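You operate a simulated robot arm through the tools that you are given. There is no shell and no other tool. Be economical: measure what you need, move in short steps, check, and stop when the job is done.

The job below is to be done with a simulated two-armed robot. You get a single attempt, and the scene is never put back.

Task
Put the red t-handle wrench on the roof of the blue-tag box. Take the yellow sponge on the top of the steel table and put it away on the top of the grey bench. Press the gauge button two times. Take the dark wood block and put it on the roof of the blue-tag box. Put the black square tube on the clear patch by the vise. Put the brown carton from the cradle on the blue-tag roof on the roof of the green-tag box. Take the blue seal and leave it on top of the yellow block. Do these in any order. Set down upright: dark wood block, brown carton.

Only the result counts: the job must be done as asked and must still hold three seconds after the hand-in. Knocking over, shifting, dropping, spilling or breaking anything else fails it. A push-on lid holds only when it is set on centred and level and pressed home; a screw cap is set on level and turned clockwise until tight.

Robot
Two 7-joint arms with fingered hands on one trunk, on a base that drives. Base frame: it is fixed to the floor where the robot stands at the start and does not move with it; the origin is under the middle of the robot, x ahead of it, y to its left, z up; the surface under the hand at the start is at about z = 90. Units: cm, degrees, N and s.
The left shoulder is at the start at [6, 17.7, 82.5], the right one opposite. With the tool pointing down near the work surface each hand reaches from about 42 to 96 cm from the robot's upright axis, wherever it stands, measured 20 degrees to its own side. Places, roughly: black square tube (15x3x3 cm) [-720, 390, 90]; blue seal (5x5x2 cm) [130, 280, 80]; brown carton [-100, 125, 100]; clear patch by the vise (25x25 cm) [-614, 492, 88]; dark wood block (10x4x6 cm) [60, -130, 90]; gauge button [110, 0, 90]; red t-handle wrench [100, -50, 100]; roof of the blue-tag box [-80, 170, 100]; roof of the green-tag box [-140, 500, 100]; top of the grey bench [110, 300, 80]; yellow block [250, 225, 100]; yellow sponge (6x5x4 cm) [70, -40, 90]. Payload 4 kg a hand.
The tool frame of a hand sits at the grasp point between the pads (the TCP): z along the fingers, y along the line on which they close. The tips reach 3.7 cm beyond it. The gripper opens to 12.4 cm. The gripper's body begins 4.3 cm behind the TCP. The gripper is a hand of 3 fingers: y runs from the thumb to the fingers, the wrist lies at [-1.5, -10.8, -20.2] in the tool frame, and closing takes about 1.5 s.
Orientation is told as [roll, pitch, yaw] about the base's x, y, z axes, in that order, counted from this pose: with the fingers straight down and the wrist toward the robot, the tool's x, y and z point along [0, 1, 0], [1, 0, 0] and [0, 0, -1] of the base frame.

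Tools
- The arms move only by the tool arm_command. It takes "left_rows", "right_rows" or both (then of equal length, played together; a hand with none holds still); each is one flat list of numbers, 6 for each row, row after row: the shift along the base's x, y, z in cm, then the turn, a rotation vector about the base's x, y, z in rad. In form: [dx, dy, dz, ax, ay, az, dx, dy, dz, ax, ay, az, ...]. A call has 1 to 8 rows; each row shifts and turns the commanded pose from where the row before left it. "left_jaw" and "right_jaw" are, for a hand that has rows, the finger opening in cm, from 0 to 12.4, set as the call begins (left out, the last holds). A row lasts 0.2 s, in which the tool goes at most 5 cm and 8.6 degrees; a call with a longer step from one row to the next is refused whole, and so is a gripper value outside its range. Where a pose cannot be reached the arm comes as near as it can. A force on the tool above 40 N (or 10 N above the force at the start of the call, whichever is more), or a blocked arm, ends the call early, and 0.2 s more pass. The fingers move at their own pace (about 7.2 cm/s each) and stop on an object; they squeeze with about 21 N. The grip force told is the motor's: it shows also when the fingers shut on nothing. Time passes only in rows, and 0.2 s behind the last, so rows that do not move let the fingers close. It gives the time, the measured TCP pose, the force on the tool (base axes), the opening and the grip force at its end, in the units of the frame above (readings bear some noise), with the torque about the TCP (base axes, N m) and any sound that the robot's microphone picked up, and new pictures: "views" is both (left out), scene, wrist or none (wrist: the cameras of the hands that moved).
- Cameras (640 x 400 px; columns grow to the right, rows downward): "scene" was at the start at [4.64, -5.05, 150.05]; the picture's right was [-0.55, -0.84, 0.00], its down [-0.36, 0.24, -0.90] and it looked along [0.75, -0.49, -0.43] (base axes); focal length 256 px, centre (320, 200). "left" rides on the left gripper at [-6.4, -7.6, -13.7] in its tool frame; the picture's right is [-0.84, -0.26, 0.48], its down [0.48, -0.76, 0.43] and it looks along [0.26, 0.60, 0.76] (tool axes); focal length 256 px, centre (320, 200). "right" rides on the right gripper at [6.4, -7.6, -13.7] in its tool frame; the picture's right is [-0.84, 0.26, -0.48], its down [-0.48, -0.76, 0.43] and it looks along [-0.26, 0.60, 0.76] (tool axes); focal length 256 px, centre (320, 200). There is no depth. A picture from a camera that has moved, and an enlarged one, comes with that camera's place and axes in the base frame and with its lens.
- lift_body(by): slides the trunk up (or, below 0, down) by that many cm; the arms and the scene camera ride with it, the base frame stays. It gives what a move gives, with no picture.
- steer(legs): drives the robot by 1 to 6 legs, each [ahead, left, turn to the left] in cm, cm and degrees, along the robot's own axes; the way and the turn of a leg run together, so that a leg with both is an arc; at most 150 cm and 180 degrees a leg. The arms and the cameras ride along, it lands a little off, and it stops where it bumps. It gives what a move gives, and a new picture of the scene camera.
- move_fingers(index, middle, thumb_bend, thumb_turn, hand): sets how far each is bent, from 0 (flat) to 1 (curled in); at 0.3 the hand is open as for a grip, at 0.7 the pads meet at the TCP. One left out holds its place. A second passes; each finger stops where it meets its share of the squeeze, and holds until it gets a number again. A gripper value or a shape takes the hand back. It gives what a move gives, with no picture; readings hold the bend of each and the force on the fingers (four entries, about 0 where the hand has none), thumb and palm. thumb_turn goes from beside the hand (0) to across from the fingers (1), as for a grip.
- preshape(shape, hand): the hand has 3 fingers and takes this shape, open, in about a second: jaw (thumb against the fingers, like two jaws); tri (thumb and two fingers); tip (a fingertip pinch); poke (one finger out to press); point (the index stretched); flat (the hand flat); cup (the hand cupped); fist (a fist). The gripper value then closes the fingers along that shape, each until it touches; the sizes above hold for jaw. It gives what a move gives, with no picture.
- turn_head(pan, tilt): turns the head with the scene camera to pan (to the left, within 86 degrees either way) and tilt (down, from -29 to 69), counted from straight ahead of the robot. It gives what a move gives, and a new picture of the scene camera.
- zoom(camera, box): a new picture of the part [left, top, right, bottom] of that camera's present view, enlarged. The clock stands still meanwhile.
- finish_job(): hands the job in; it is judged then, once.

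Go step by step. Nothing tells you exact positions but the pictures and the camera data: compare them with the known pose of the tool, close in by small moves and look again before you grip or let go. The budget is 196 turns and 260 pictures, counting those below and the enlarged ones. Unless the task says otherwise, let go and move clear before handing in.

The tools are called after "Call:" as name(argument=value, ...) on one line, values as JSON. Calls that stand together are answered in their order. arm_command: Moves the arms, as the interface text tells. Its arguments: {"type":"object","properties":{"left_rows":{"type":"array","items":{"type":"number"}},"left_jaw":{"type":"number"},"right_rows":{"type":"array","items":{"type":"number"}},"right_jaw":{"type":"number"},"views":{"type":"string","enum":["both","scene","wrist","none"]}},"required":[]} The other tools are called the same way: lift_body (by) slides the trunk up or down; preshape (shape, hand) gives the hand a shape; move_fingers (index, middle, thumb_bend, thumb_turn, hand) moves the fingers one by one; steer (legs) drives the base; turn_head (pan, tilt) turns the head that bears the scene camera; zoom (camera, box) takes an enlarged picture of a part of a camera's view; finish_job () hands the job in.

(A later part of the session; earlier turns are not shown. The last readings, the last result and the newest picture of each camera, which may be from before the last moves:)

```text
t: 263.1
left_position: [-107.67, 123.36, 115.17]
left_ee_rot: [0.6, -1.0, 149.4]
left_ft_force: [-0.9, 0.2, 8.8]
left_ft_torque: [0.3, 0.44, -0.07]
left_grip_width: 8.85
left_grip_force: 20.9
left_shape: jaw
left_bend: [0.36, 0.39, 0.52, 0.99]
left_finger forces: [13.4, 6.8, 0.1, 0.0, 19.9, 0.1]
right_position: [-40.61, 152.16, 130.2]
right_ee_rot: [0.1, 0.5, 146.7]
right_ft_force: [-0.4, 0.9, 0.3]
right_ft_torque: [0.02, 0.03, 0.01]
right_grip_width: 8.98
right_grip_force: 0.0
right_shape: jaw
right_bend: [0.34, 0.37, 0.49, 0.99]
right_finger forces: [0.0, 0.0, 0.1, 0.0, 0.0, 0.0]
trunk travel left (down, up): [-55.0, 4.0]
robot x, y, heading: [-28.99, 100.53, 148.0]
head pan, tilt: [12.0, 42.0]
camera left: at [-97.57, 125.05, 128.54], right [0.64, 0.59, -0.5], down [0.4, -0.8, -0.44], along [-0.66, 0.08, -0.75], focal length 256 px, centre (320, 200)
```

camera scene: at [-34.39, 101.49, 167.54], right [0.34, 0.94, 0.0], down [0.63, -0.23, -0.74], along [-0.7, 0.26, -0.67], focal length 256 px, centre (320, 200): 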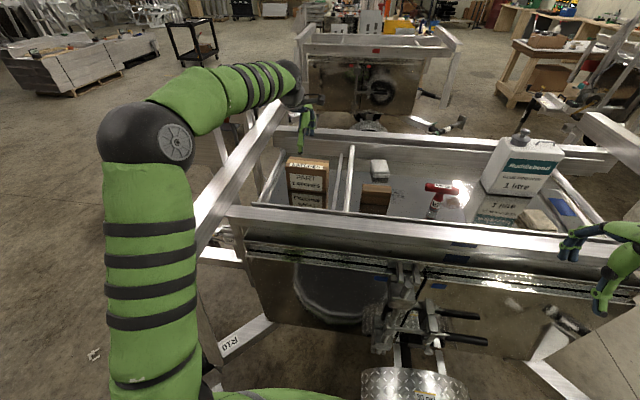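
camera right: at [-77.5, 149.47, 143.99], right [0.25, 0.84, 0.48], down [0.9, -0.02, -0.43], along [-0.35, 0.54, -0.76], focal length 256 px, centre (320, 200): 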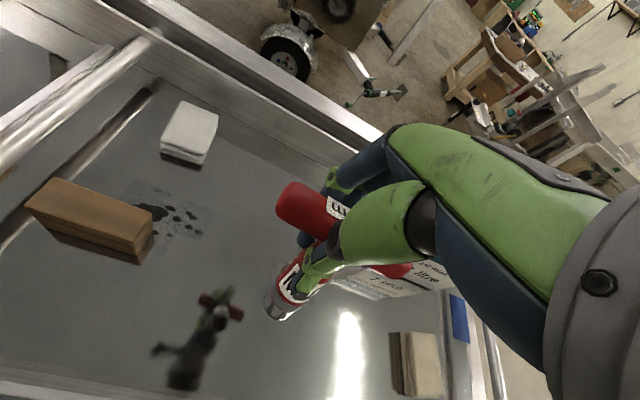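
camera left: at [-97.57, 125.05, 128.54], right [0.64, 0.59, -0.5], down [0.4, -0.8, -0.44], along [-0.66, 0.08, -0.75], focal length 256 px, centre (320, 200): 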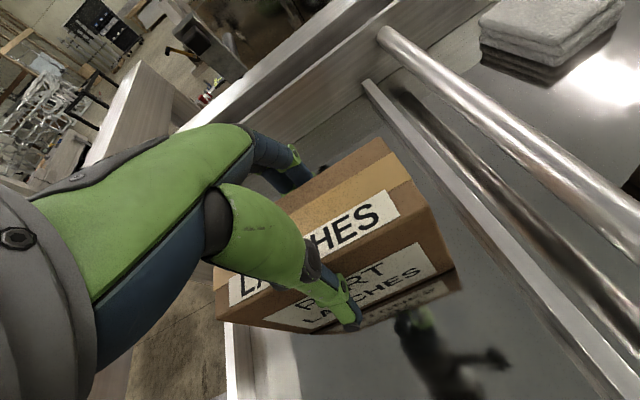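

Gripped (8.9 cm). Lift slowly and check.

Call:
arm_command(left_rows=[0, 0, 1, 0, 0, 0, 0, 0, 2, 0, 0, 0, 0, 0, 4, 0, 0, 0, 0, 0, 4, 0, 0, 0, 0, 0, 4, 0, 0, 0, 0, 0, 3, 0, 0, 0], views="wrist")

```text
t: 264.6
left_position: [-107.47, 123.38, 133.25]
left_ee_rot: [0.7, -0.8, 149.4]
left_ft_force: [0.0, 0.0, -4.4]
left_ft_torque: [-0.02, -0.04, -0.02]
left_grip_width: 8.81
left_grip_force: 20.6
left_shape: jaw
left_bend: [0.36, 0.39, 0.53, 0.99]
left_finger forces: [12.2, 5.8, 0.0, 0.1, 17.6, 0.0]
right_position: [-40.76, 152.22, 130.18]
right_ee_rot: [0.1, 0.4, 146.6]
right_ft_force: [-1.2, 0.1, 0.3]
right_ft_torque: [-0.01, 0.0, -0.01]
right_grip_width: 8.96
right_grip_force: 0.1
right_shape: jaw
right_bend: [0.34, 0.37, 0.49, 0.99]
right_finger forces: [0.1, 0.1, 0.0, 0.1, 0.1, 0.1]
trunk travel left (down, up): [-55.0, 4.0]
robot x, y, heading: [-28.8, 100.07, 148.0]
head pan, tilt: [12.0, 42.0]
camera left: at [-97.52, 125.11, 146.63], right [0.64, 0.59, -0.5], down [0.4, -0.8, -0.44], along [-0.66, 0.08, -0.75], focal length 256 px, centre (320, 200)
```

left: 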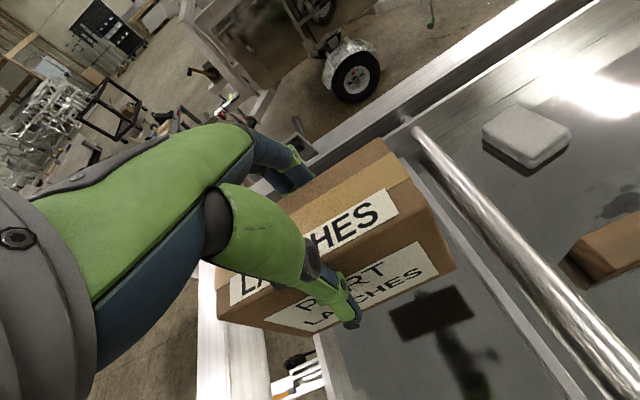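

Carton is held. Retract it, back away from the trailer and strafe right to inspect the passage between this trailer and the cart.

Call:
arm_command(left_rows=[4.3, -1.5, 0, 0, 0, 0, 4.3, -1.5, 0, 0, 0, 0, 4.3, -1.5, 0, 0, 0, 0, 4.3, -1.5, 0, 0, 0, 0, 4.3, -1.5, 0, 0, 0, 0, 4.3, -1.5, 0, 0, 0, 0, 4.2, -1.5, 0, 0, 0, 0], views="none")

Call:
steer(legs=[[-55, 0, 0], [0, -100, 0]])

Call:
turn_head(pan=-35, tilt=40)

```text
t: 266.1
left_position: [-77.17, 113.03, 133.23]
left_ee_rot: [0.6, -1.2, 149.4]
left_ft_force: [0.1, 0.3, -3.8]
left_ft_torque: [-0.05, -0.05, 0.0]
left_grip_width: 8.82
left_grip_force: 21.1
left_shape: jaw
left_bend: [0.36, 0.39, 0.53, 0.99]
left_finger forces: [12.1, 5.8, 0.0, 0.1, 17.6, 0.0]
right_position: [-40.6, 151.92, 130.3]
right_ee_rot: [0.1, 0.3, 146.6]
right_ft_force: [0.2, -0.2, -0.2]
right_ft_torque: [0.0, 0.0, 0.02]
right_grip_width: 8.97
right_grip_force: 0.1
right_shape: jaw
right_bend: [0.34, 0.37, 0.49, 0.99]
right_finger forces: [0.0, 0.0, 0.1, 0.1, 0.0, 0.0]
trunk travel left (down, up): [-55.0, 4.0]
robot x, y, heading: [-29.11, 100.28, 148.0]
head pan, tilt: [12.0, 42.0]
```

```text
t: 274.1
left_position: [21.67, 168.94, 133.22]
left_ee_rot: [0.7, -1.0, 149.5]
left_ft_force: [0.5, -0.3, -3.8]
left_ft_torque: [-0.07, -0.03, -0.03]
left_grip_width: 8.82
left_grip_force: 21.6
left_shape: jaw
left_bend: [0.36, 0.39, 0.53, 0.99]
left_finger forces: [12.2, 5.7, 0.1, 0.1, 17.6, 0.0]
right_position: [58.04, 208.03, 130.27]
right_ee_rot: [0.1, 0.4, 146.7]
right_ft_force: [0.1, 1.4, -0.1]
right_ft_torque: [0.0, -0.01, 0.0]
right_grip_width: 9.0
right_grip_force: 0.1
right_shape: jaw
right_bend: [0.34, 0.37, 0.49, 0.99]
right_finger forces: [0.0, 0.1, 0.1, 0.0, 0.1, 0.0]
trunk travel left (down, up): [-55.0, 4.0]
robot x, y, heading: [69.86, 156.03, 148.1]
head pan, tilt: [12.0, 42.0]
camera scene: at [64.55, 157.35, 167.54], right [0.34, 0.94, 0.0], down [0.63, -0.23, -0.74], along [-0.7, 0.25, -0.67], focal length 256 px, centre (320, 200)
```

scene: 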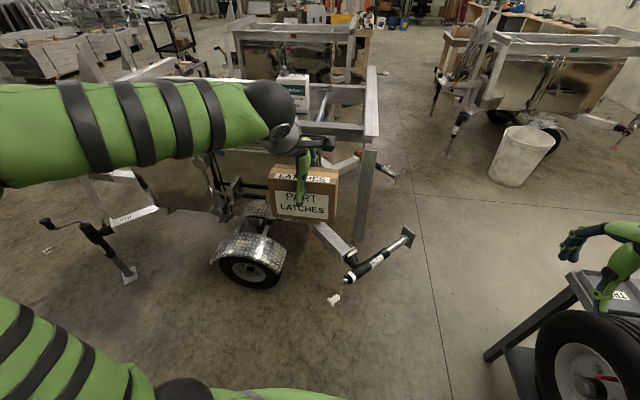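

```text
t: 275.2
left_position: [21.54, 168.79, 133.29]
left_ee_rot: [0.6, -1.1, 149.5]
left_ft_force: [-0.8, 0.0, -3.9]
left_ft_torque: [-0.05, -0.04, 0.03]
left_grip_width: 8.8
left_grip_force: 20.7
left_shape: jaw
left_bend: [0.36, 0.39, 0.53, 0.99]
left_finger forces: [12.1, 5.7, 0.1, 0.0, 17.6, 0.0]
right_position: [58.18, 207.99, 130.31]
right_ee_rot: [0.2, 0.3, 146.7]
right_ft_force: [0.4, -0.7, 1.2]
right_ft_torque: [0.01, 0.02, 0.03]
right_grip_width: 8.99
right_grip_force: 0.0
right_shape: jaw
right_bend: [0.34, 0.37, 0.49, 0.99]
right_finger forces: [0.1, 0.0, 0.0, 0.1, 0.0, 0.0]
trunk travel left (down, up): [-55.0, 4.0]
robot x, y, heading: [69.93, 156.09, 148.4]
head pan, tilt: [-35.0, 40.0]
camera scene: at [69.05, 162.27, 167.84], right [0.92, 0.39, 0.0], down [0.25, -0.59, -0.77], along [-0.3, 0.7, -0.64], focal length 256 px, centre (320, 200)
```

scene: 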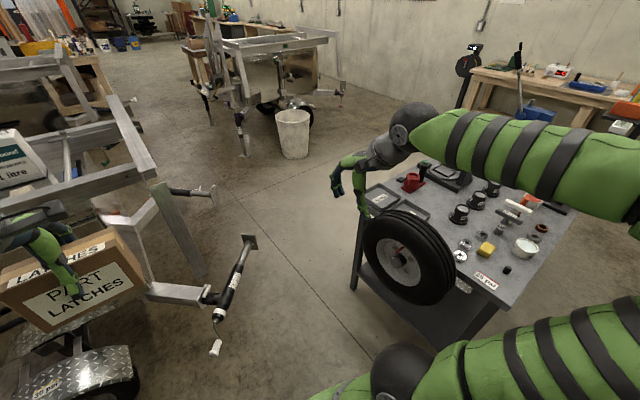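

The passage between the trailer's jack and the cart is about 70 cm; I'll thread it diagonally, then look again.

Call:
steer(legs=[[54, -34, 0], [41, -25, 0], [42, -35, 0], [50, -35, 0]])

```text
t: 280.0
left_position: [-12.7, 240.19, 133.37]
left_ee_rot: [-0.1, -1.2, 146.2]
left_ft_force: [0.2, -0.3, -3.6]
left_ft_torque: [0.0, -0.01, -0.03]
left_grip_width: 8.82
left_grip_force: 20.7
left_shape: jaw
left_bend: [0.36, 0.4, 0.53, 0.99]
left_finger forces: [12.2, 5.7, 0.0, 0.1, 17.7, 0.0]
right_position: [26.3, 277.12, 130.78]
right_ee_rot: [-0.5, 0.0, 143.4]
right_ft_force: [0.1, -0.2, -0.4]
right_ft_torque: [-0.02, 0.01, -0.01]
right_grip_width: 8.99
right_grip_force: 0.1
right_shape: jaw
right_bend: [0.34, 0.37, 0.49, 0.99]
right_finger forces: [0.0, 0.0, 0.0, 0.1, 0.0, 0.0]
trunk travel left (down, up): [-55.0, 4.0]
robot x, y, heading: [34.91, 226.23, 144.4]
head pan, tilt: [-35.0, 40.0]
stopped in leg 2: the robot was blocked; the commanded pose is now the measured one
camera scene: at [34.37, 230.47, 167.85], right [0.94, 0.33, 0.0], down [0.22, -0.6, -0.77], along [-0.26, 0.73, -0.64], focal length 256 px, centre (320, 200)
```

scene: 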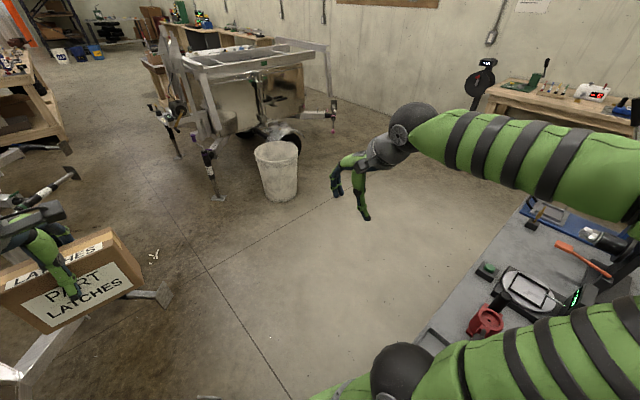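

Blocked. Look down on both sides to see what I touch.

Call:
turn_head(pan=-70, tilt=66)

Call:
turn_head(pan=10, tilt=66)

```text
t: 281.0
left_position: [-12.72, 239.97, 133.52]
left_ee_rot: [-0.1, -1.5, 146.3]
left_ft_force: [-0.7, 0.6, -5.0]
left_ft_torque: [0.0, -0.07, -0.02]
left_grip_width: 8.8
left_grip_force: 21.2
left_shape: jaw
left_bend: [0.36, 0.4, 0.53, 0.99]
left_finger forces: [12.2, 5.7, 0.1, 0.0, 17.5, 0.1]
right_position: [26.37, 276.96, 131.06]
right_ee_rot: [-0.7, -0.3, 143.2]
right_ft_force: [-0.2, -1.1, -1.0]
right_ft_torque: [0.02, -0.01, -0.03]
right_grip_width: 8.98
right_grip_force: 0.1
right_shape: jaw
right_bend: [0.34, 0.37, 0.49, 0.99]
right_finger forces: [0.0, 0.0, 0.0, 0.0, 0.0, 0.0]
trunk travel left (down, up): [-55.0, 4.0]
robot x, y, heading: [35.25, 226.17, 144.6]
head pan, tilt: [-70.0, 66.0]
camera scene: at [38.85, 227.86, 164.54], right [0.96, -0.27, 0.0], down [-0.24, -0.87, -0.42], along [0.11, 0.41, -0.91], focal length 256 px, centre (320, 200)
```

scene: 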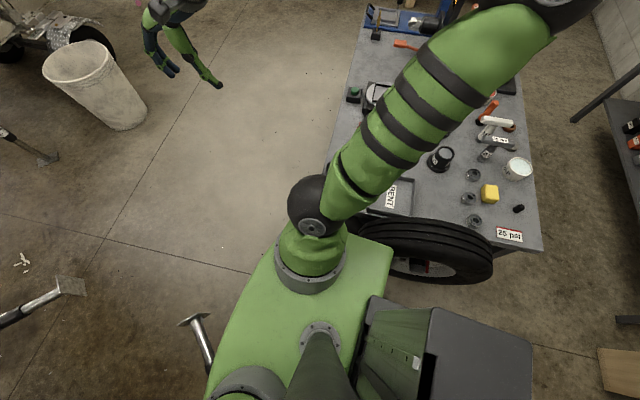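

```text
t: 282.5
left_position: [-12.63, 240.18, 133.53]
left_ee_rot: [-0.1, -1.5, 146.0]
left_ft_force: [0.6, -0.9, -4.3]
left_ft_torque: [-0.03, -0.04, 0.02]
left_grip_width: 8.81
left_grip_force: 21.0
left_shape: jaw
left_bend: [0.36, 0.4, 0.53, 0.99]
left_finger forces: [12.0, 5.6, 0.1, 0.0, 17.2, 0.0]
right_position: [26.43, 277.07, 131.0]
right_ee_rot: [-0.8, 0.0, 143.1]
right_ft_force: [-0.2, -0.1, 0.7]
right_ft_torque: [-0.01, 0.0, 0.02]
right_grip_width: 9.01
right_grip_force: 0.0
right_shape: jaw
right_bend: [0.34, 0.37, 0.49, 0.99]
right_finger forces: [0.0, 0.0, 0.0, 0.0, 0.0, 0.0]
trunk travel left (down, up): [-55.0, 4.0]
robot x, y, heading: [34.95, 226.38, 144.3]
head pan, tilt: [10.0, 66.0]
camera scene: at [31.82, 224.83, 164.49], right [0.43, 0.9, 0.01], down [0.82, -0.39, -0.41], along [-0.36, 0.19, -0.91], focal length 256 px, centre (320, 200)
```

scene: 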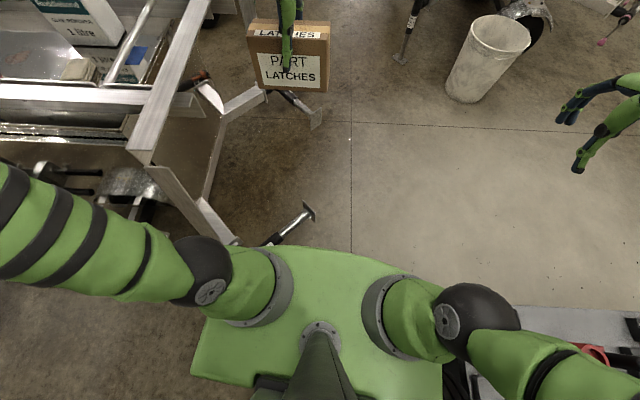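

The tyre on my right is what I touch, and the gap is too narrow. I'll back out and go round the trailer's other end instead.

Call:
steer(legs=[[-8, 6, 0], [-37, 0, 4], [0, 145, 0], [0, 140, 0]])

Call:
turn_head(pan=10, tilt=25)

```text
t: 299.1
left_position: [-133.72, -30.14, 133.38]
left_ee_rot: [0.5, -0.9, 148.1]
left_ft_force: [-0.1, 0.0, -4.7]
left_ft_torque: [0.02, -0.07, -0.03]
left_grip_width: 8.8
left_grip_force: 20.7
left_shape: jaw
left_bend: [0.36, 0.4, 0.53, 0.99]
left_finger forces: [12.0, 5.5, 0.0, 0.1, 17.0, 0.0]
right_position: [-96.08, 8.28, 130.36]
right_ee_rot: [-0.1, 0.4, 145.2]
right_ft_force: [-0.5, 0.4, 0.0]
right_ft_torque: [0.03, 0.04, 0.01]
right_grip_width: 8.98
right_grip_force: 0.0
right_shape: jaw
right_bend: [0.34, 0.37, 0.49, 0.99]
right_finger forces: [0.0, 0.0, 0.1, 0.1, 0.0, 0.0]
trunk travel left (down, up): [-55.0, 4.0]
robot x, y, heading: [-85.51, -43.69, 146.5]
head pan, tilt: [10.0, 66.0]
camera scene: at [-88.62, -43.26, 164.5], right [0.4, 0.92, 0.0], down [0.84, -0.36, -0.41], along [-0.37, 0.16, -0.91], focal length 256 px, centre (320, 200)
```

scene: 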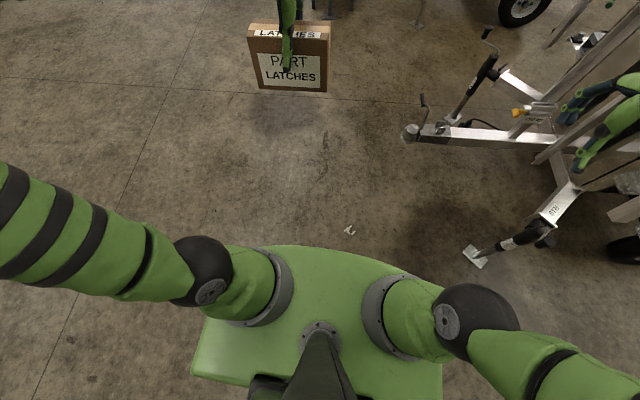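

```text
t: 300.1
left_position: [-133.7, -30.04, 133.37]
left_ee_rot: [0.6, -1.0, 148.1]
left_ft_force: [0.7, 0.6, -6.0]
left_ft_torque: [-0.05, -0.05, 0.04]
left_grip_width: 8.79
left_grip_force: 21.0
left_shape: jaw
left_bend: [0.36, 0.4, 0.53, 0.99]
left_finger forces: [12.0, 5.5, 0.0, 0.0, 16.9, 0.1]
right_position: [-96.02, 8.23, 130.15]
right_ee_rot: [0.1, 0.4, 145.3]
right_ft_force: [0.3, -0.2, 0.2]
right_ft_torque: [-0.03, 0.02, 0.02]
right_grip_width: 9.01
right_grip_force: 0.0
right_shape: jaw
right_bend: [0.34, 0.37, 0.49, 0.99]
right_finger forces: [0.0, 0.0, 0.1, 0.1, 0.1, 0.1]
trunk travel left (down, up): [-55.0, 4.0]
robot x, y, heading: [-85.38, -43.99, 146.3]
head pan, tilt: [10.0, 25.0]
camera scene: at [-91.59, -41.92, 170.16], right [0.4, 0.92, 0.0], down [0.39, -0.17, -0.91], along [-0.83, 0.36, -0.42], focal length 256 px, centre (320, 200)
```

scene: 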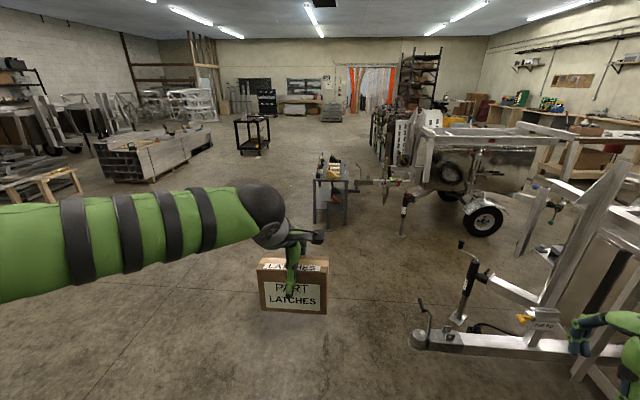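

The way round is open. Drive forward past the tongue, then strafe right behind the trailer.

Call:
steer(legs=[[150, 4, 3.5], [60, 0, 0], [0, -140, 0], [0, -135, 0]])

Call:
turn_head(pan=-45, tilt=25)

```text
refused: leg 1 is longer than a leg can be; nothing moved
```

```text
t: 301.4
left_position: [-133.64, -30.06, 133.4]
left_ee_rot: [0.6, -1.1, 148.3]
left_ft_force: [-1.1, 0.0, -3.8]
left_ft_torque: [-0.01, 0.02, -0.04]
left_grip_width: 8.79
left_grip_force: 21.0
left_shape: jaw
left_bend: [0.36, 0.4, 0.53, 0.99]
left_finger forces: [11.9, 5.6, 0.0, 0.0, 16.8, 0.0]
right_position: [-95.99, 8.23, 130.29]
right_ee_rot: [0.0, 0.4, 145.2]
right_ft_force: [0.4, 0.4, -0.6]
right_ft_torque: [-0.03, 0.02, 0.05]
right_grip_width: 8.98
right_grip_force: 0.1
right_shape: jaw
right_bend: [0.34, 0.37, 0.49, 0.99]
right_finger forces: [0.0, 0.0, 0.0, 0.0, 0.0, 0.0]
trunk travel left (down, up): [-55.0, 4.0]
robot x, y, heading: [-85.52, -43.72, 146.6]
head pan, tilt: [-45.0, 25.0]
camera scene: at [-84.99, -36.58, 170.17], right [0.98, 0.2, 0.0], down [0.08, -0.41, -0.91], along [-0.18, 0.89, -0.42], focal length 256 px, centre (320, 200)
```

scene: 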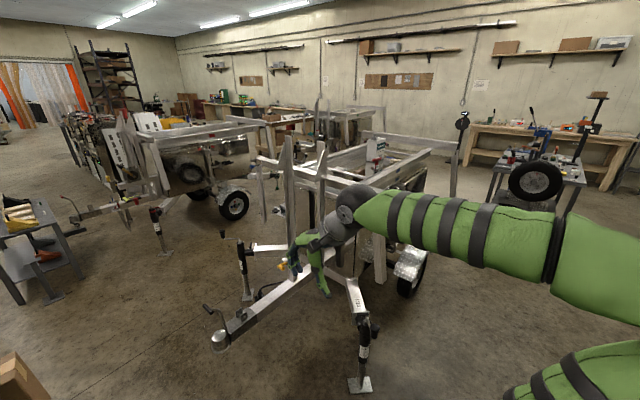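

The aisle behind is about 100 cm wide (n −225 to −325). Drive with shorter legs.

Call:
steer(legs=[[140, 4, 3], [83, 0, 0], [0, -140, 0], [0, -135, 0]])

Call:
turn_head(pan=-40, tilt=35)

```text
t: 325.5
left_position: [-200.69, 319.19, 133.34]
left_ee_rot: [0.7, -1.0, 154.0]
left_ft_force: [-1.1, 0.6, -3.7]
left_ft_torque: [-0.05, -0.03, -0.04]
left_grip_width: 8.78
left_grip_force: 21.0
left_shape: jaw
left_bend: [0.36, 0.4, 0.53, 0.99]
left_finger forces: [11.9, 5.4, 0.1, 0.1, 16.8, 0.0]
right_position: [-167.16, 360.91, 130.37]
right_ee_rot: [0.0, 0.4, 151.0]
right_ft_force: [-0.1, -0.3, -0.2]
right_ft_torque: [-0.02, 0.04, 0.0]
right_grip_width: 9.0
right_grip_force: 0.0
right_shape: jaw
right_bend: [0.34, 0.37, 0.49, 0.99]
right_finger forces: [0.0, 0.0, 0.1, 0.0, 0.1, 0.1]
trunk travel left (down, up): [-55.0, 4.0]
robot x, y, heading: [-151.76, 309.97, 152.5]
head pan, tilt: [-45.0, 25.0]
camera scene: at [-151.64, 317.52, 170.17], right [0.96, 0.3, 0.0], down [0.13, -0.4, -0.91], along [-0.27, 0.87, -0.42], focal length 256 px, centre (320, 200)
```

scene: 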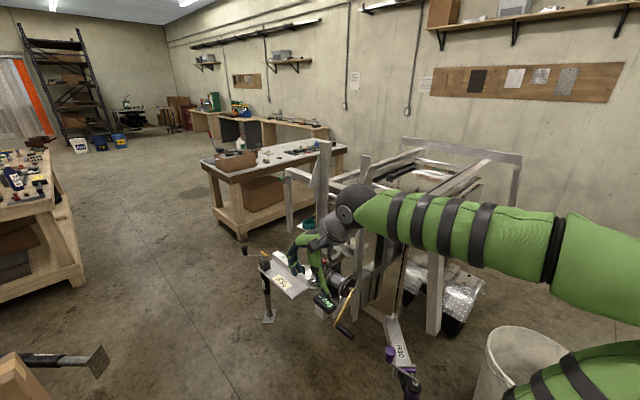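

```text
t: 326.2
left_position: [-200.77, 319.07, 133.44]
left_ee_rot: [0.6, -1.0, 154.1]
left_ft_force: [-0.7, -0.2, -4.1]
left_ft_torque: [-0.04, -0.06, -0.01]
left_grip_width: 8.8
left_grip_force: 21.5
left_shape: jaw
left_bend: [0.36, 0.4, 0.53, 0.99]
left_finger forces: [11.7, 5.4, 0.0, 0.0, 16.7, 0.1]
right_position: [-167.11, 360.99, 130.28]
right_ee_rot: [0.1, 0.3, 151.0]
right_ft_force: [-1.2, -0.1, 0.3]
right_ft_torque: [0.01, -0.01, -0.04]
right_grip_width: 8.99
right_grip_force: 0.1
right_shape: jaw
right_bend: [0.34, 0.37, 0.49, 0.99]
right_finger forces: [0.0, 0.1, 0.0, 0.0, 0.0, 0.0]
trunk travel left (down, up): [-55.0, 4.0]
robot x, y, heading: [-151.7, 310.28, 152.0]
head pan, tilt: [-40.0, 35.0]
camera scene: at [-152.26, 316.83, 168.6], right [0.93, 0.38, 0.0], down [0.22, -0.53, -0.82], along [-0.31, 0.76, -0.57], focal length 256 px, centre (320, 200)
```

scene: 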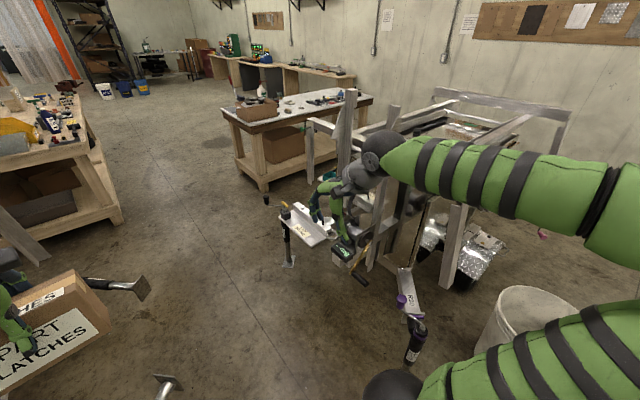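

I see the green-tag trailer end-on; a bucket stands before its wheel. I'll strafe right to stand left of the bucket, then look at the roof.

Call:
steer(legs=[[-2, -95, -3]])

Call:
turn_head(pan=-10, tilt=45)

```text
t: 329.4
left_position: [-173.25, 365.98, 133.29]
left_ee_rot: [0.6, -1.0, 153.3]
left_ft_force: [1.2, -1.3, -3.4]
left_ft_torque: [0.01, -0.04, 0.0]
left_grip_width: 8.8
left_grip_force: 20.9
left_shape: jaw
left_bend: [0.37, 0.4, 0.53, 0.99]
left_finger forces: [11.8, 5.6, 0.0, 0.0, 17.3, 0.0]
right_position: [-139.31, 407.49, 130.43]
right_ee_rot: [0.0, 0.2, 150.4]
right_ft_force: [0.5, -0.1, 0.8]
right_ft_torque: [0.06, 0.04, -0.05]
right_grip_width: 8.98
right_grip_force: 0.2
right_shape: jaw
right_bend: [0.34, 0.37, 0.49, 0.99]
right_finger forces: [0.0, 0.0, 0.1, 0.1, 0.1, 0.0]
trunk travel left (down, up): [-55.0, 4.0]
robot x, y, heading: [-123.9, 356.89, 151.7]
head pan, tilt: [-40.0, 35.0]
stopped in leg 1: the robot was blocked; the commanded pose is now the measured one
camera scene: at [-124.73, 363.14, 168.61], right [0.93, 0.37, 0.0], down [0.21, -0.53, -0.82], along [-0.3, 0.76, -0.57], focal length 256 px, centre (320, 200)
```

scene: 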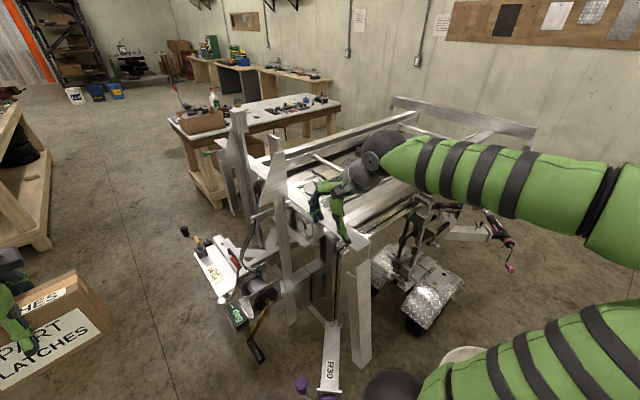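

```text
t: 330.3
left_position: [-173.51, 366.23, 133.2]
left_ee_rot: [0.6, -0.9, 153.3]
left_ft_force: [0.4, 1.0, -4.5]
left_ft_torque: [-0.04, -0.03, 0.0]
left_grip_width: 8.79
left_grip_force: 20.9
left_shape: jaw
left_bend: [0.37, 0.4, 0.53, 0.99]
left_finger forces: [11.9, 5.7, 0.0, 0.1, 17.0, 0.0]
right_position: [-139.5, 407.72, 130.21]
right_ee_rot: [0.1, 0.4, 150.4]
right_ft_force: [0.7, 0.2, 0.8]
right_ft_torque: [-0.03, 0.02, 0.0]
right_grip_width: 8.99
right_grip_force: 0.1
right_shape: jaw
right_bend: [0.34, 0.37, 0.49, 0.99]
right_finger forces: [0.0, 0.0, 0.1, 0.0, 0.0, 0.0]
trunk travel left (down, up): [-55.0, 4.0]
robot x, y, heading: [-124.4, 356.55, 151.8]
head pan, tilt: [-10.0, 45.0]
camera scene: at [-128.19, 360.25, 167.11], right [0.62, 0.78, 0.0], down [0.55, -0.44, -0.71], along [-0.55, 0.44, -0.71], focal length 256 px, centre (320, 200)
```

scene: 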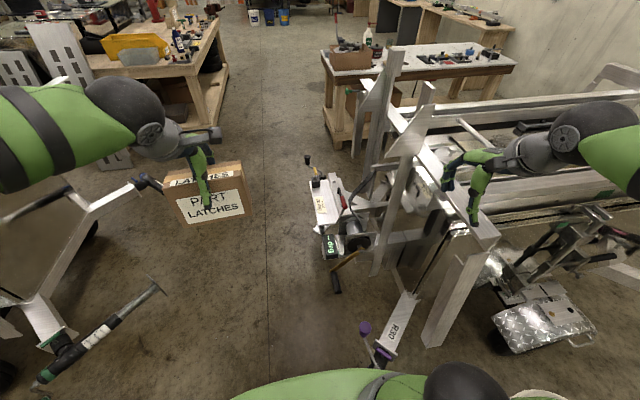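

The jack crank blocks me. Back off 30 cm, strafe right to just left of the bucket, and look at the roof.

Call:
steer(legs=[[-32, 0, -2], [0, -46, 0]])

Call:
turn_head(pan=-15, tilt=45)

```text
t: 334.2
left_position: [-127.04, 382.73, 133.18]
left_ee_rot: [0.8, -0.9, 151.2]
left_ft_force: [0.1, 1.4, -4.2]
left_ft_torque: [-0.07, -0.02, 0.01]
left_grip_width: 8.8
left_grip_force: 21.1
left_shape: jaw
left_bend: [0.37, 0.4, 0.53, 0.99]
left_finger forces: [11.8, 5.5, 0.0, 0.1, 16.9, 0.0]
right_position: [-91.47, 422.81, 130.15]
right_ee_rot: [0.3, 0.4, 148.1]
right_ft_force: [0.0, 0.5, -0.2]
right_ft_torque: [-0.09, 0.03, 0.03]
right_grip_width: 8.99
right_grip_force: 0.1
right_shape: jaw
right_bend: [0.34, 0.37, 0.49, 0.99]
right_finger forces: [0.0, 0.0, 0.1, 0.0, 0.0, 0.1]
trunk travel left (down, up): [-55.0, 4.0]
robot x, y, heading: [-78.67, 371.22, 149.3]
head pan, tilt: [-10.0, 45.0]
stopped in leg 2: the robot was blocked; the commanded pose is now the measured one
camera scene: at [-81.95, 375.13, 167.1], right [0.65, 0.76, 0.0], down [0.54, -0.46, -0.71], along [-0.54, 0.46, -0.71], focal length 256 px, centre (320, 200)
```

scene: 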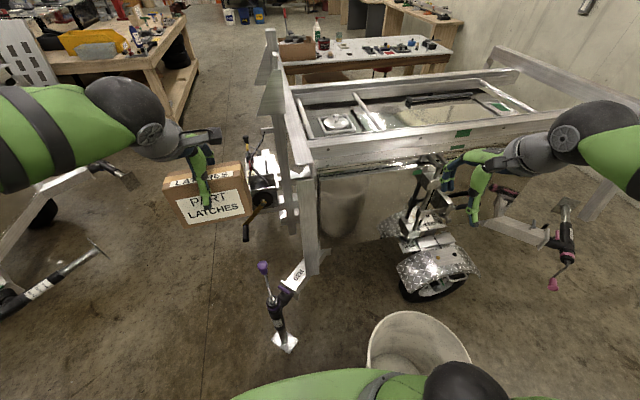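

```text
t: 334.9
left_position: [-127.47, 382.4, 133.28]
left_ee_rot: [0.7, -0.7, 151.2]
left_ft_force: [0.4, 0.3, -5.2]
left_ft_torque: [-0.06, -0.04, -0.01]
left_grip_width: 8.81
left_grip_force: 21.0
left_shape: jaw
left_bend: [0.37, 0.4, 0.53, 0.99]
left_finger forces: [11.8, 5.4, 0.0, 0.0, 16.9, 0.0]
right_position: [-91.75, 422.45, 130.32]
right_ee_rot: [0.0, 0.4, 148.3]
right_ft_force: [0.2, 0.1, -0.8]
right_ft_torque: [-0.02, 0.0, 0.01]
right_grip_width: 8.99
right_grip_force: 0.1
right_shape: jaw
right_bend: [0.34, 0.37, 0.49, 0.99]
right_finger forces: [0.0, 0.0, 0.0, 0.1, 0.0, 0.0]
trunk travel left (down, up): [-55.0, 4.0]
robot x, y, heading: [-78.84, 370.77, 149.4]
head pan, tilt: [-15.0, 45.0]
camera scene: at [-81.78, 375.13, 167.11], right [0.71, 0.7, 0.0], down [0.5, -0.5, -0.71], along [-0.5, 0.5, -0.71], focal length 256 px, centre (320, 200)
```

scene: 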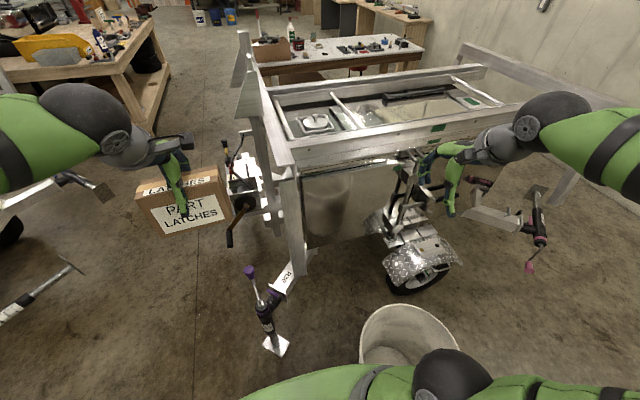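

Blocked again on the right; look that way and zoom on the roof.

Call:
zoom(camera="scene", box=[260, 60, 540, 180])

Call:
turn_head(pan=-75, tilt=60)

```text
2.29 times, centred on (400, 120) of scene
camera zoom: at [-81.78, 375.13, 167.11], right [0.71, 0.7, 0.0], down [0.5, -0.5, -0.71], along [-0.5, 0.5, -0.71], focal length 585 px, centre (137, 383)
```

zoom: 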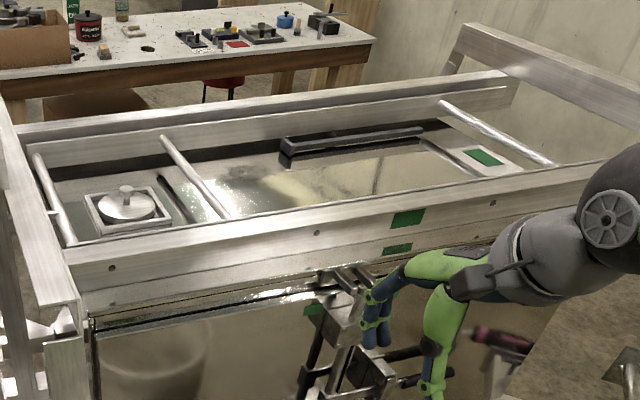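

```text
t: 336.2
left_position: [-127.4, 382.36, 133.06]
left_ee_rot: [0.7, -1.0, 151.2]
left_ft_force: [0.0, 0.2, -4.2]
left_ft_torque: [-0.04, -0.03, -0.02]
left_grip_width: 8.79
left_grip_force: 21.5
left_shape: jaw
left_bend: [0.37, 0.4, 0.53, 0.99]
left_finger forces: [11.7, 5.5, 0.0, 0.0, 16.9, 0.1]
right_position: [-91.62, 422.45, 130.22]
right_ee_rot: [0.1, 0.4, 148.2]
right_ft_force: [-0.1, 0.2, -0.2]
right_ft_torque: [-0.02, 0.02, 0.0]
right_grip_width: 8.98
right_grip_force: 0.0
right_shape: jaw
right_bend: [0.34, 0.37, 0.49, 0.99]
right_finger forces: [0.1, 0.0, 0.1, 0.0, 0.0, 0.1]
trunk travel left (down, up): [-55.0, 4.0]
robot x, y, heading: [-78.28, 370.91, 149.5]
head pan, tilt: [-75.0, 60.0]
camera scene: at [-74.27, 375.81, 165.17], right [0.96, -0.27, 0.0], down [-0.23, -0.83, -0.5], along [0.13, 0.48, -0.87], focal length 256 px, centre (320, 200)
```

scene: 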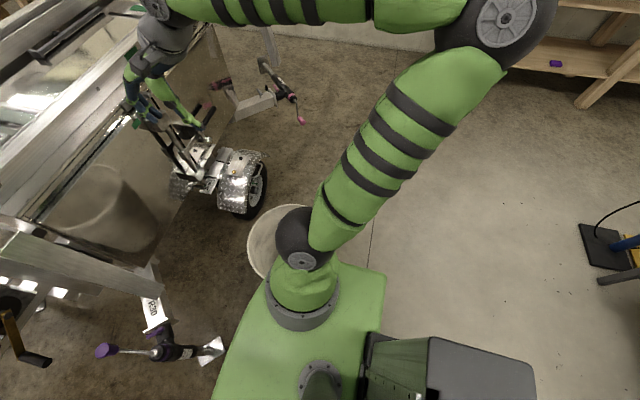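

The bucket blocks me there. There's a place in front of the wheel to the right of the bucket (s≈384): back off, strafe right past the bucket, and advance.

Call:
steer(legs=[[-38, 0, 0.5], [0, -103, 0], [40, 0, 0]])

Call:
turn_head(pan=0, tilt=50)

```text
t: 345.6
left_position: [-77.81, 471.57, 133.08]
left_ee_rot: [0.6, -0.7, 151.7]
left_ft_force: [-0.4, 0.7, -4.6]
left_ft_torque: [0.0, -0.07, 0.02]
left_grip_width: 8.79
left_grip_force: 21.5
left_shape: jaw
left_bend: [0.37, 0.4, 0.53, 0.99]
left_finger forces: [11.8, 5.5, 0.1, 0.0, 16.7, 0.0]
right_position: [-42.57, 512.01, 130.39]
right_ee_rot: [0.1, 0.3, 148.7]
right_ft_force: [0.5, 0.0, -0.4]
right_ft_torque: [-0.01, 0.0, -0.01]
right_grip_width: 8.99
right_grip_force: 0.1
right_shape: jaw
right_bend: [0.34, 0.37, 0.49, 0.99]
right_finger forces: [0.0, 0.0, 0.0, 0.0, 0.0, 0.0]
trunk travel left (down, up): [-55.0, 4.0]
robot x, y, heading: [-28.99, 460.16, 149.8]
head pan, tilt: [-75.0, 60.0]
camera scene: at [-24.78, 465.44, 165.17], right [0.97, -0.26, 0.0], down [-0.23, -0.84, -0.5], along [0.13, 0.48, -0.87], focal length 256 px, centre (320, 200)
```

scene: 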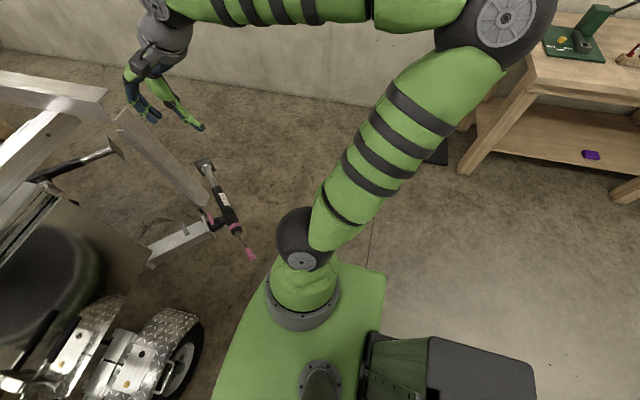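

```text
t: 347.1
left_position: [-77.71, 471.56, 133.16]
left_ee_rot: [0.7, -0.8, 151.7]
left_ft_force: [-1.0, 0.3, -4.7]
left_ft_torque: [0.01, -0.04, 0.01]
left_grip_width: 8.81
left_grip_force: 21.0
left_shape: jaw
left_bend: [0.37, 0.4, 0.53, 0.99]
left_finger forces: [11.9, 5.5, 0.0, 0.0, 16.8, 0.1]
right_position: [-42.4, 511.98, 130.18]
right_ee_rot: [0.1, 0.4, 148.6]
right_ft_force: [0.9, 0.4, 0.2]
right_ft_torque: [-0.01, 0.02, -0.02]
right_grip_width: 8.98
right_grip_force: 0.1
right_shape: jaw
right_bend: [0.34, 0.37, 0.49, 0.99]
right_finger forces: [0.0, 0.0, 0.1, 0.1, 0.0, 0.1]
trunk travel left (down, up): [-55.0, 4.0]
robot x, y, heading: [-28.82, 460.38, 149.7]
head pan, tilt: [0.0, 50.0]
camera scene: at [-33.07, 462.81, 166.42], right [0.5, 0.86, 0.0], down [0.66, -0.38, -0.64], along [-0.56, 0.32, -0.77], focal length 256 px, centre (320, 200)
```

scene: 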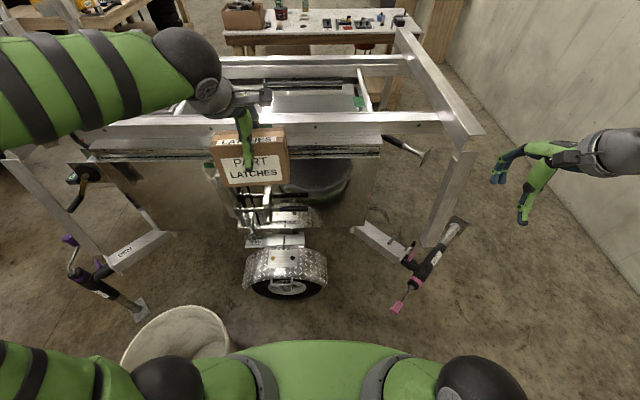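

Room ahead up to the fender. Advance 23 cm.

Call:
steer(legs=[[23, 1, 0]])

Call:
zoom(camera="left", box=[0, 0, 640, 400])

```text
t: 348.8
left_position: [-98.06, 482.01, 133.24]
left_ee_rot: [0.6, -0.8, 151.8]
left_ft_force: [-0.5, 0.0, -4.7]
left_ft_torque: [-0.05, -0.06, -0.01]
left_grip_width: 8.78
left_grip_force: 20.5
left_shape: jaw
left_bend: [0.37, 0.4, 0.53, 0.99]
left_finger forces: [11.8, 5.5, 0.0, 0.0, 16.7, 0.0]
right_position: [-62.97, 522.47, 130.1]
right_ee_rot: [0.1, 0.4, 148.9]
right_ft_force: [0.2, -0.6, -0.1]
right_ft_torque: [-0.02, -0.02, -0.02]
right_grip_width: 8.98
right_grip_force: 0.1
right_shape: jaw
right_bend: [0.34, 0.37, 0.49, 0.99]
right_finger forces: [0.0, 0.0, 0.1, 0.0, 0.0, 0.1]
trunk travel left (down, up): [-55.0, 4.0]
robot x, y, heading: [-49.27, 470.61, 150.4]
head pan, tilt: [0.0, 50.0]
camera scene: at [-53.49, 473.43, 166.41], right [0.5, 0.87, 0.0], down [0.66, -0.38, -0.64], along [-0.56, 0.32, -0.77], focal length 256 px, centre (320, 200)
```

scene: 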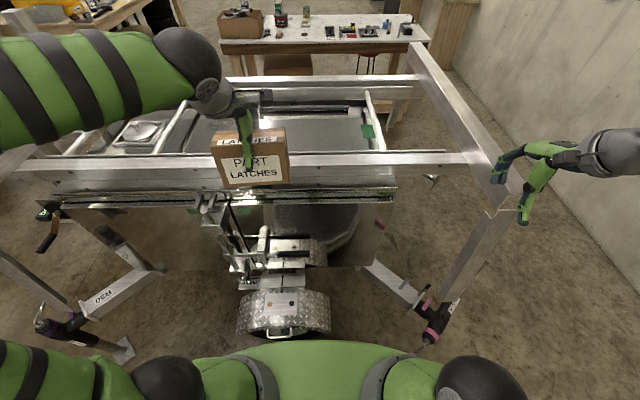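

```text
1.00 times, centred on (320, 200) of left (not enlarged: the box is as wide or as high as the picture)
camera zoom: at [-88.29, 484.12, 146.55], right [0.61, 0.61, -0.5], down [0.43, -0.79, -0.44], along [-0.66, 0.05, -0.75], focal length 256 px, centre (320, 200)
```

zoom: 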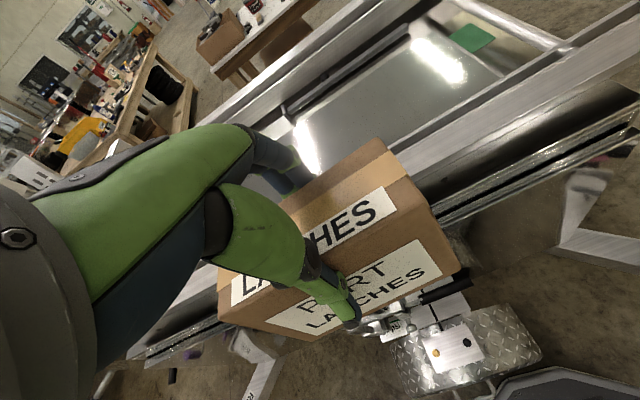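

The roof is free between lip (n≈−355) and the black bar. Move the carton over (-132,499).

Call:
arm_command(left_rows=[-4.26, 2.1, 0, 0, 0, 0, -4.26, 2.1, 0, 0, 0, 0, -4.26, 2.1, 0, 0, 0, 0, -4.26, 2.1, 0, 0, 0, 0, -4.26, 2.1, 0, 0, 0, 0, -4.26, 2.1, 0, 0, 0, 0, -4.26, 2.1, 0, 0, 0, 0, -4.26, 2.1, 0, 0, 0, 0], views="none")

Call:
arm_command(left_rows=[0, 0, -4, 0, 0, 0, 0, 0, -4, 0, 0, 0, 0, 0, 0, 0, 0, 0], views="both")

```text
t: 350.6
left_position: [-132.23, 498.98, 132.51]
left_ee_rot: [0.7, -0.6, 151.9]
left_ft_force: [-0.9, -0.5, -3.2]
left_ft_torque: [-0.05, -0.02, 0.02]
left_grip_width: 8.74
left_grip_force: 21.1
left_shape: jaw
left_bend: [0.37, 0.4, 0.53, 0.99]
left_finger forces: [11.5, 5.7, 0.0, 0.0, 16.5, 0.1]
right_position: [-63.28, 522.64, 130.12]
right_ee_rot: [0.2, 0.6, 149.0]
right_ft_force: [-1.2, 0.3, 0.3]
right_ft_torque: [-0.05, -0.04, -0.02]
right_grip_width: 8.96
right_grip_force: 0.0
right_shape: jaw
right_bend: [0.34, 0.37, 0.49, 0.99]
right_finger forces: [0.0, 0.0, 0.1, 0.0, 0.0, 0.0]
trunk travel left (down, up): [-55.0, 4.0]
robot x, y, heading: [-49.18, 471.2, 150.2]
head pan, tilt: [0.0, 50.0]
```

```text
t: 351.4
left_position: [-132.14, 498.99, 124.84]
left_ee_rot: [0.6, -0.9, 151.7]
left_ft_force: [-0.2, 0.0, -4.3]
left_ft_torque: [-0.04, -0.04, 0.02]
left_grip_width: 8.72
left_grip_force: 21.1
left_shape: jaw
left_bend: [0.37, 0.4, 0.53, 0.99]
left_finger forces: [11.4, 5.3, 0.1, 0.0, 16.1, 0.0]
right_position: [-62.95, 522.52, 130.26]
right_ee_rot: [0.1, 0.4, 148.8]
right_ft_force: [-0.2, 0.3, 0.6]
right_ft_torque: [-0.03, 0.01, -0.02]
right_grip_width: 9.0
right_grip_force: 0.1
right_shape: jaw
right_bend: [0.34, 0.37, 0.49, 0.99]
right_finger forces: [0.0, 0.0, 0.1, 0.1, 0.0, 0.0]
trunk travel left (down, up): [-55.0, 4.0]
robot x, y, heading: [-49.22, 470.89, 150.0]
head pan, tilt: [0.0, 50.0]
camera scene: at [-53.39, 473.41, 166.42], right [0.5, 0.87, 0.0], down [0.66, -0.38, -0.64], along [-0.56, 0.32, -0.77], focal length 256 px, centre (320, 200)
camera left: at [-122.26, 501.07, 138.26], right [0.61, 0.61, -0.5], down [0.43, -0.79, -0.44], along [-0.66, 0.05, -0.75], focal length 256 px, centre (320, 200)
```

scene: 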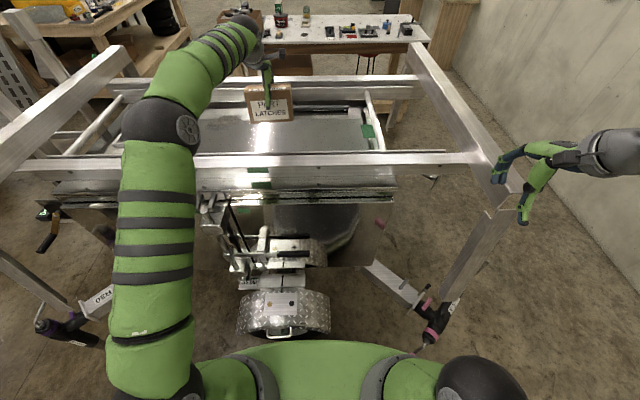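
left: 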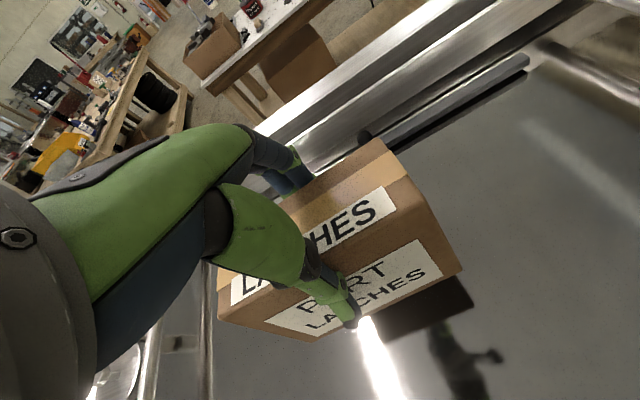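

Lower toward the roof in steps.

Call:
arm_command(left_rows=[0, 0, -4, 0, 0, 0, 0, 0, -3, 0, 0, 0, 0, 0, -0.8, 0, 0, 0, 0, 0, -0.4, 0, 0, 0, 0, 0, 0, 0, 0, 0], views="none")

Call:
zoom(camera="scene", box=[220, 60, 340, 170])

```text
t: 352.6
left_position: [-132.12, 498.86, 116.78]
left_ee_rot: [0.7, -0.8, 151.6]
left_ft_force: [-0.6, -0.2, -4.4]
left_ft_torque: [0.01, 0.01, 0.02]
left_grip_width: 8.74
left_grip_force: 20.7
left_shape: jaw
left_bend: [0.37, 0.4, 0.53, 0.99]
left_finger forces: [11.4, 5.2, 0.0, 0.0, 16.0, 0.1]
right_position: [-62.83, 522.4, 130.15]
right_ee_rot: [0.1, 0.4, 148.8]
right_ft_force: [-1.1, 0.3, 0.5]
right_ft_torque: [0.0, 0.0, -0.01]
right_grip_width: 9.02
right_grip_force: 0.0
right_shape: jaw
right_bend: [0.34, 0.37, 0.49, 0.99]
right_finger forces: [0.0, 0.1, 0.0, 0.1, 0.0, 0.0]
trunk travel left (down, up): [-55.0, 4.0]
robot x, y, heading: [-49.33, 471.07, 150.3]
head pan, tilt: [0.0, 50.0]
```

```text
3.64 times, centred on (280, 115) of scene
camera zoom: at [-53.37, 473.37, 166.42], right [0.5, 0.87, 0.0], down [0.66, -0.38, -0.64], along [-0.56, 0.32, -0.77], focal length 931 px, centre (466, 509)
```

zoom: 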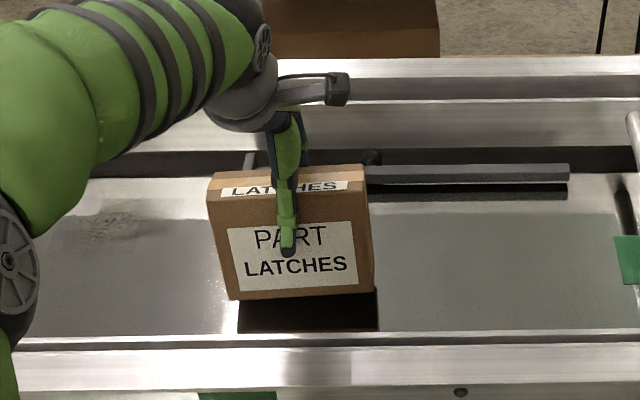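

Nearly there; final small steps.

Call:
arm_command(left_rows=[0, 0, -0.3, 0, 0, 0, 0, 0, -0.3, 0, 0, 0, 0, 0, -0.2, 0, 0, 0, 0, 0, -0.2, 0, 0, 0], views="none")

```text
t: 353.6
left_position: [-132.11, 498.74, 116.1]
left_ee_rot: [0.8, -0.8, 151.7]
left_ft_force: [0.2, -0.6, -4.4]
left_ft_torque: [-0.03, -0.08, 0.04]
left_grip_width: 8.75
left_grip_force: 21.0
left_shape: jaw
left_bend: [0.37, 0.4, 0.53, 0.99]
left_finger forces: [11.3, 5.3, 0.0, 0.0, 16.0, 0.1]
right_position: [-62.87, 522.37, 130.29]
right_ee_rot: [0.0, 0.4, 148.8]
right_ft_force: [1.2, -0.3, -0.5]
right_ft_torque: [0.0, 0.02, -0.01]
right_grip_width: 8.98
right_grip_force: 0.1
right_shape: jaw
right_bend: [0.34, 0.37, 0.49, 0.99]
right_finger forces: [0.1, 0.1, 0.1, 0.0, 0.0, 0.0]
trunk travel left (down, up): [-55.0, 4.0]
robot x, y, heading: [-48.98, 471.39, 150.0]
head pan, tilt: [0.0, 50.0]
```

Call:
arm_command(left_rows=[0, 0, -0.3, 0, 0, 0, 0, 0, -0.3, 0, 0, 0, 0, 0, -0.2, 0, 0, 0, 0, 0, -0.2, 0, 0, 0], views="none")

```text
t: 354.6
left_position: [-132.16, 498.55, 115.35]
left_ee_rot: [0.6, -1.2, 151.8]
left_ft_force: [2.9, -1.5, 15.1]
left_ft_torque: [0.14, 0.31, 0.0]
left_grip_width: 8.7
left_grip_force: 20.7
left_shape: jaw
left_bend: [0.37, 0.39, 0.53, 0.99]
left_finger forces: [11.1, 5.3, 0.0, 0.0, 21.3, 0.1]
right_position: [-62.74, 522.38, 130.33]
right_ee_rot: [0.1, 0.2, 148.8]
right_ft_force: [-0.3, 0.3, 0.4]
right_ft_torque: [-0.03, 0.02, 0.0]
right_grip_width: 9.01
right_grip_force: 0.0
right_shape: jaw
right_bend: [0.34, 0.37, 0.49, 0.99]
right_finger forces: [0.0, 0.0, 0.1, 0.0, 0.1, 0.1]
trunk travel left (down, up): [-55.0, 4.0]
robot x, y, heading: [-48.97, 471.17, 150.3]
head pan, tilt: [0.0, 50.0]
```

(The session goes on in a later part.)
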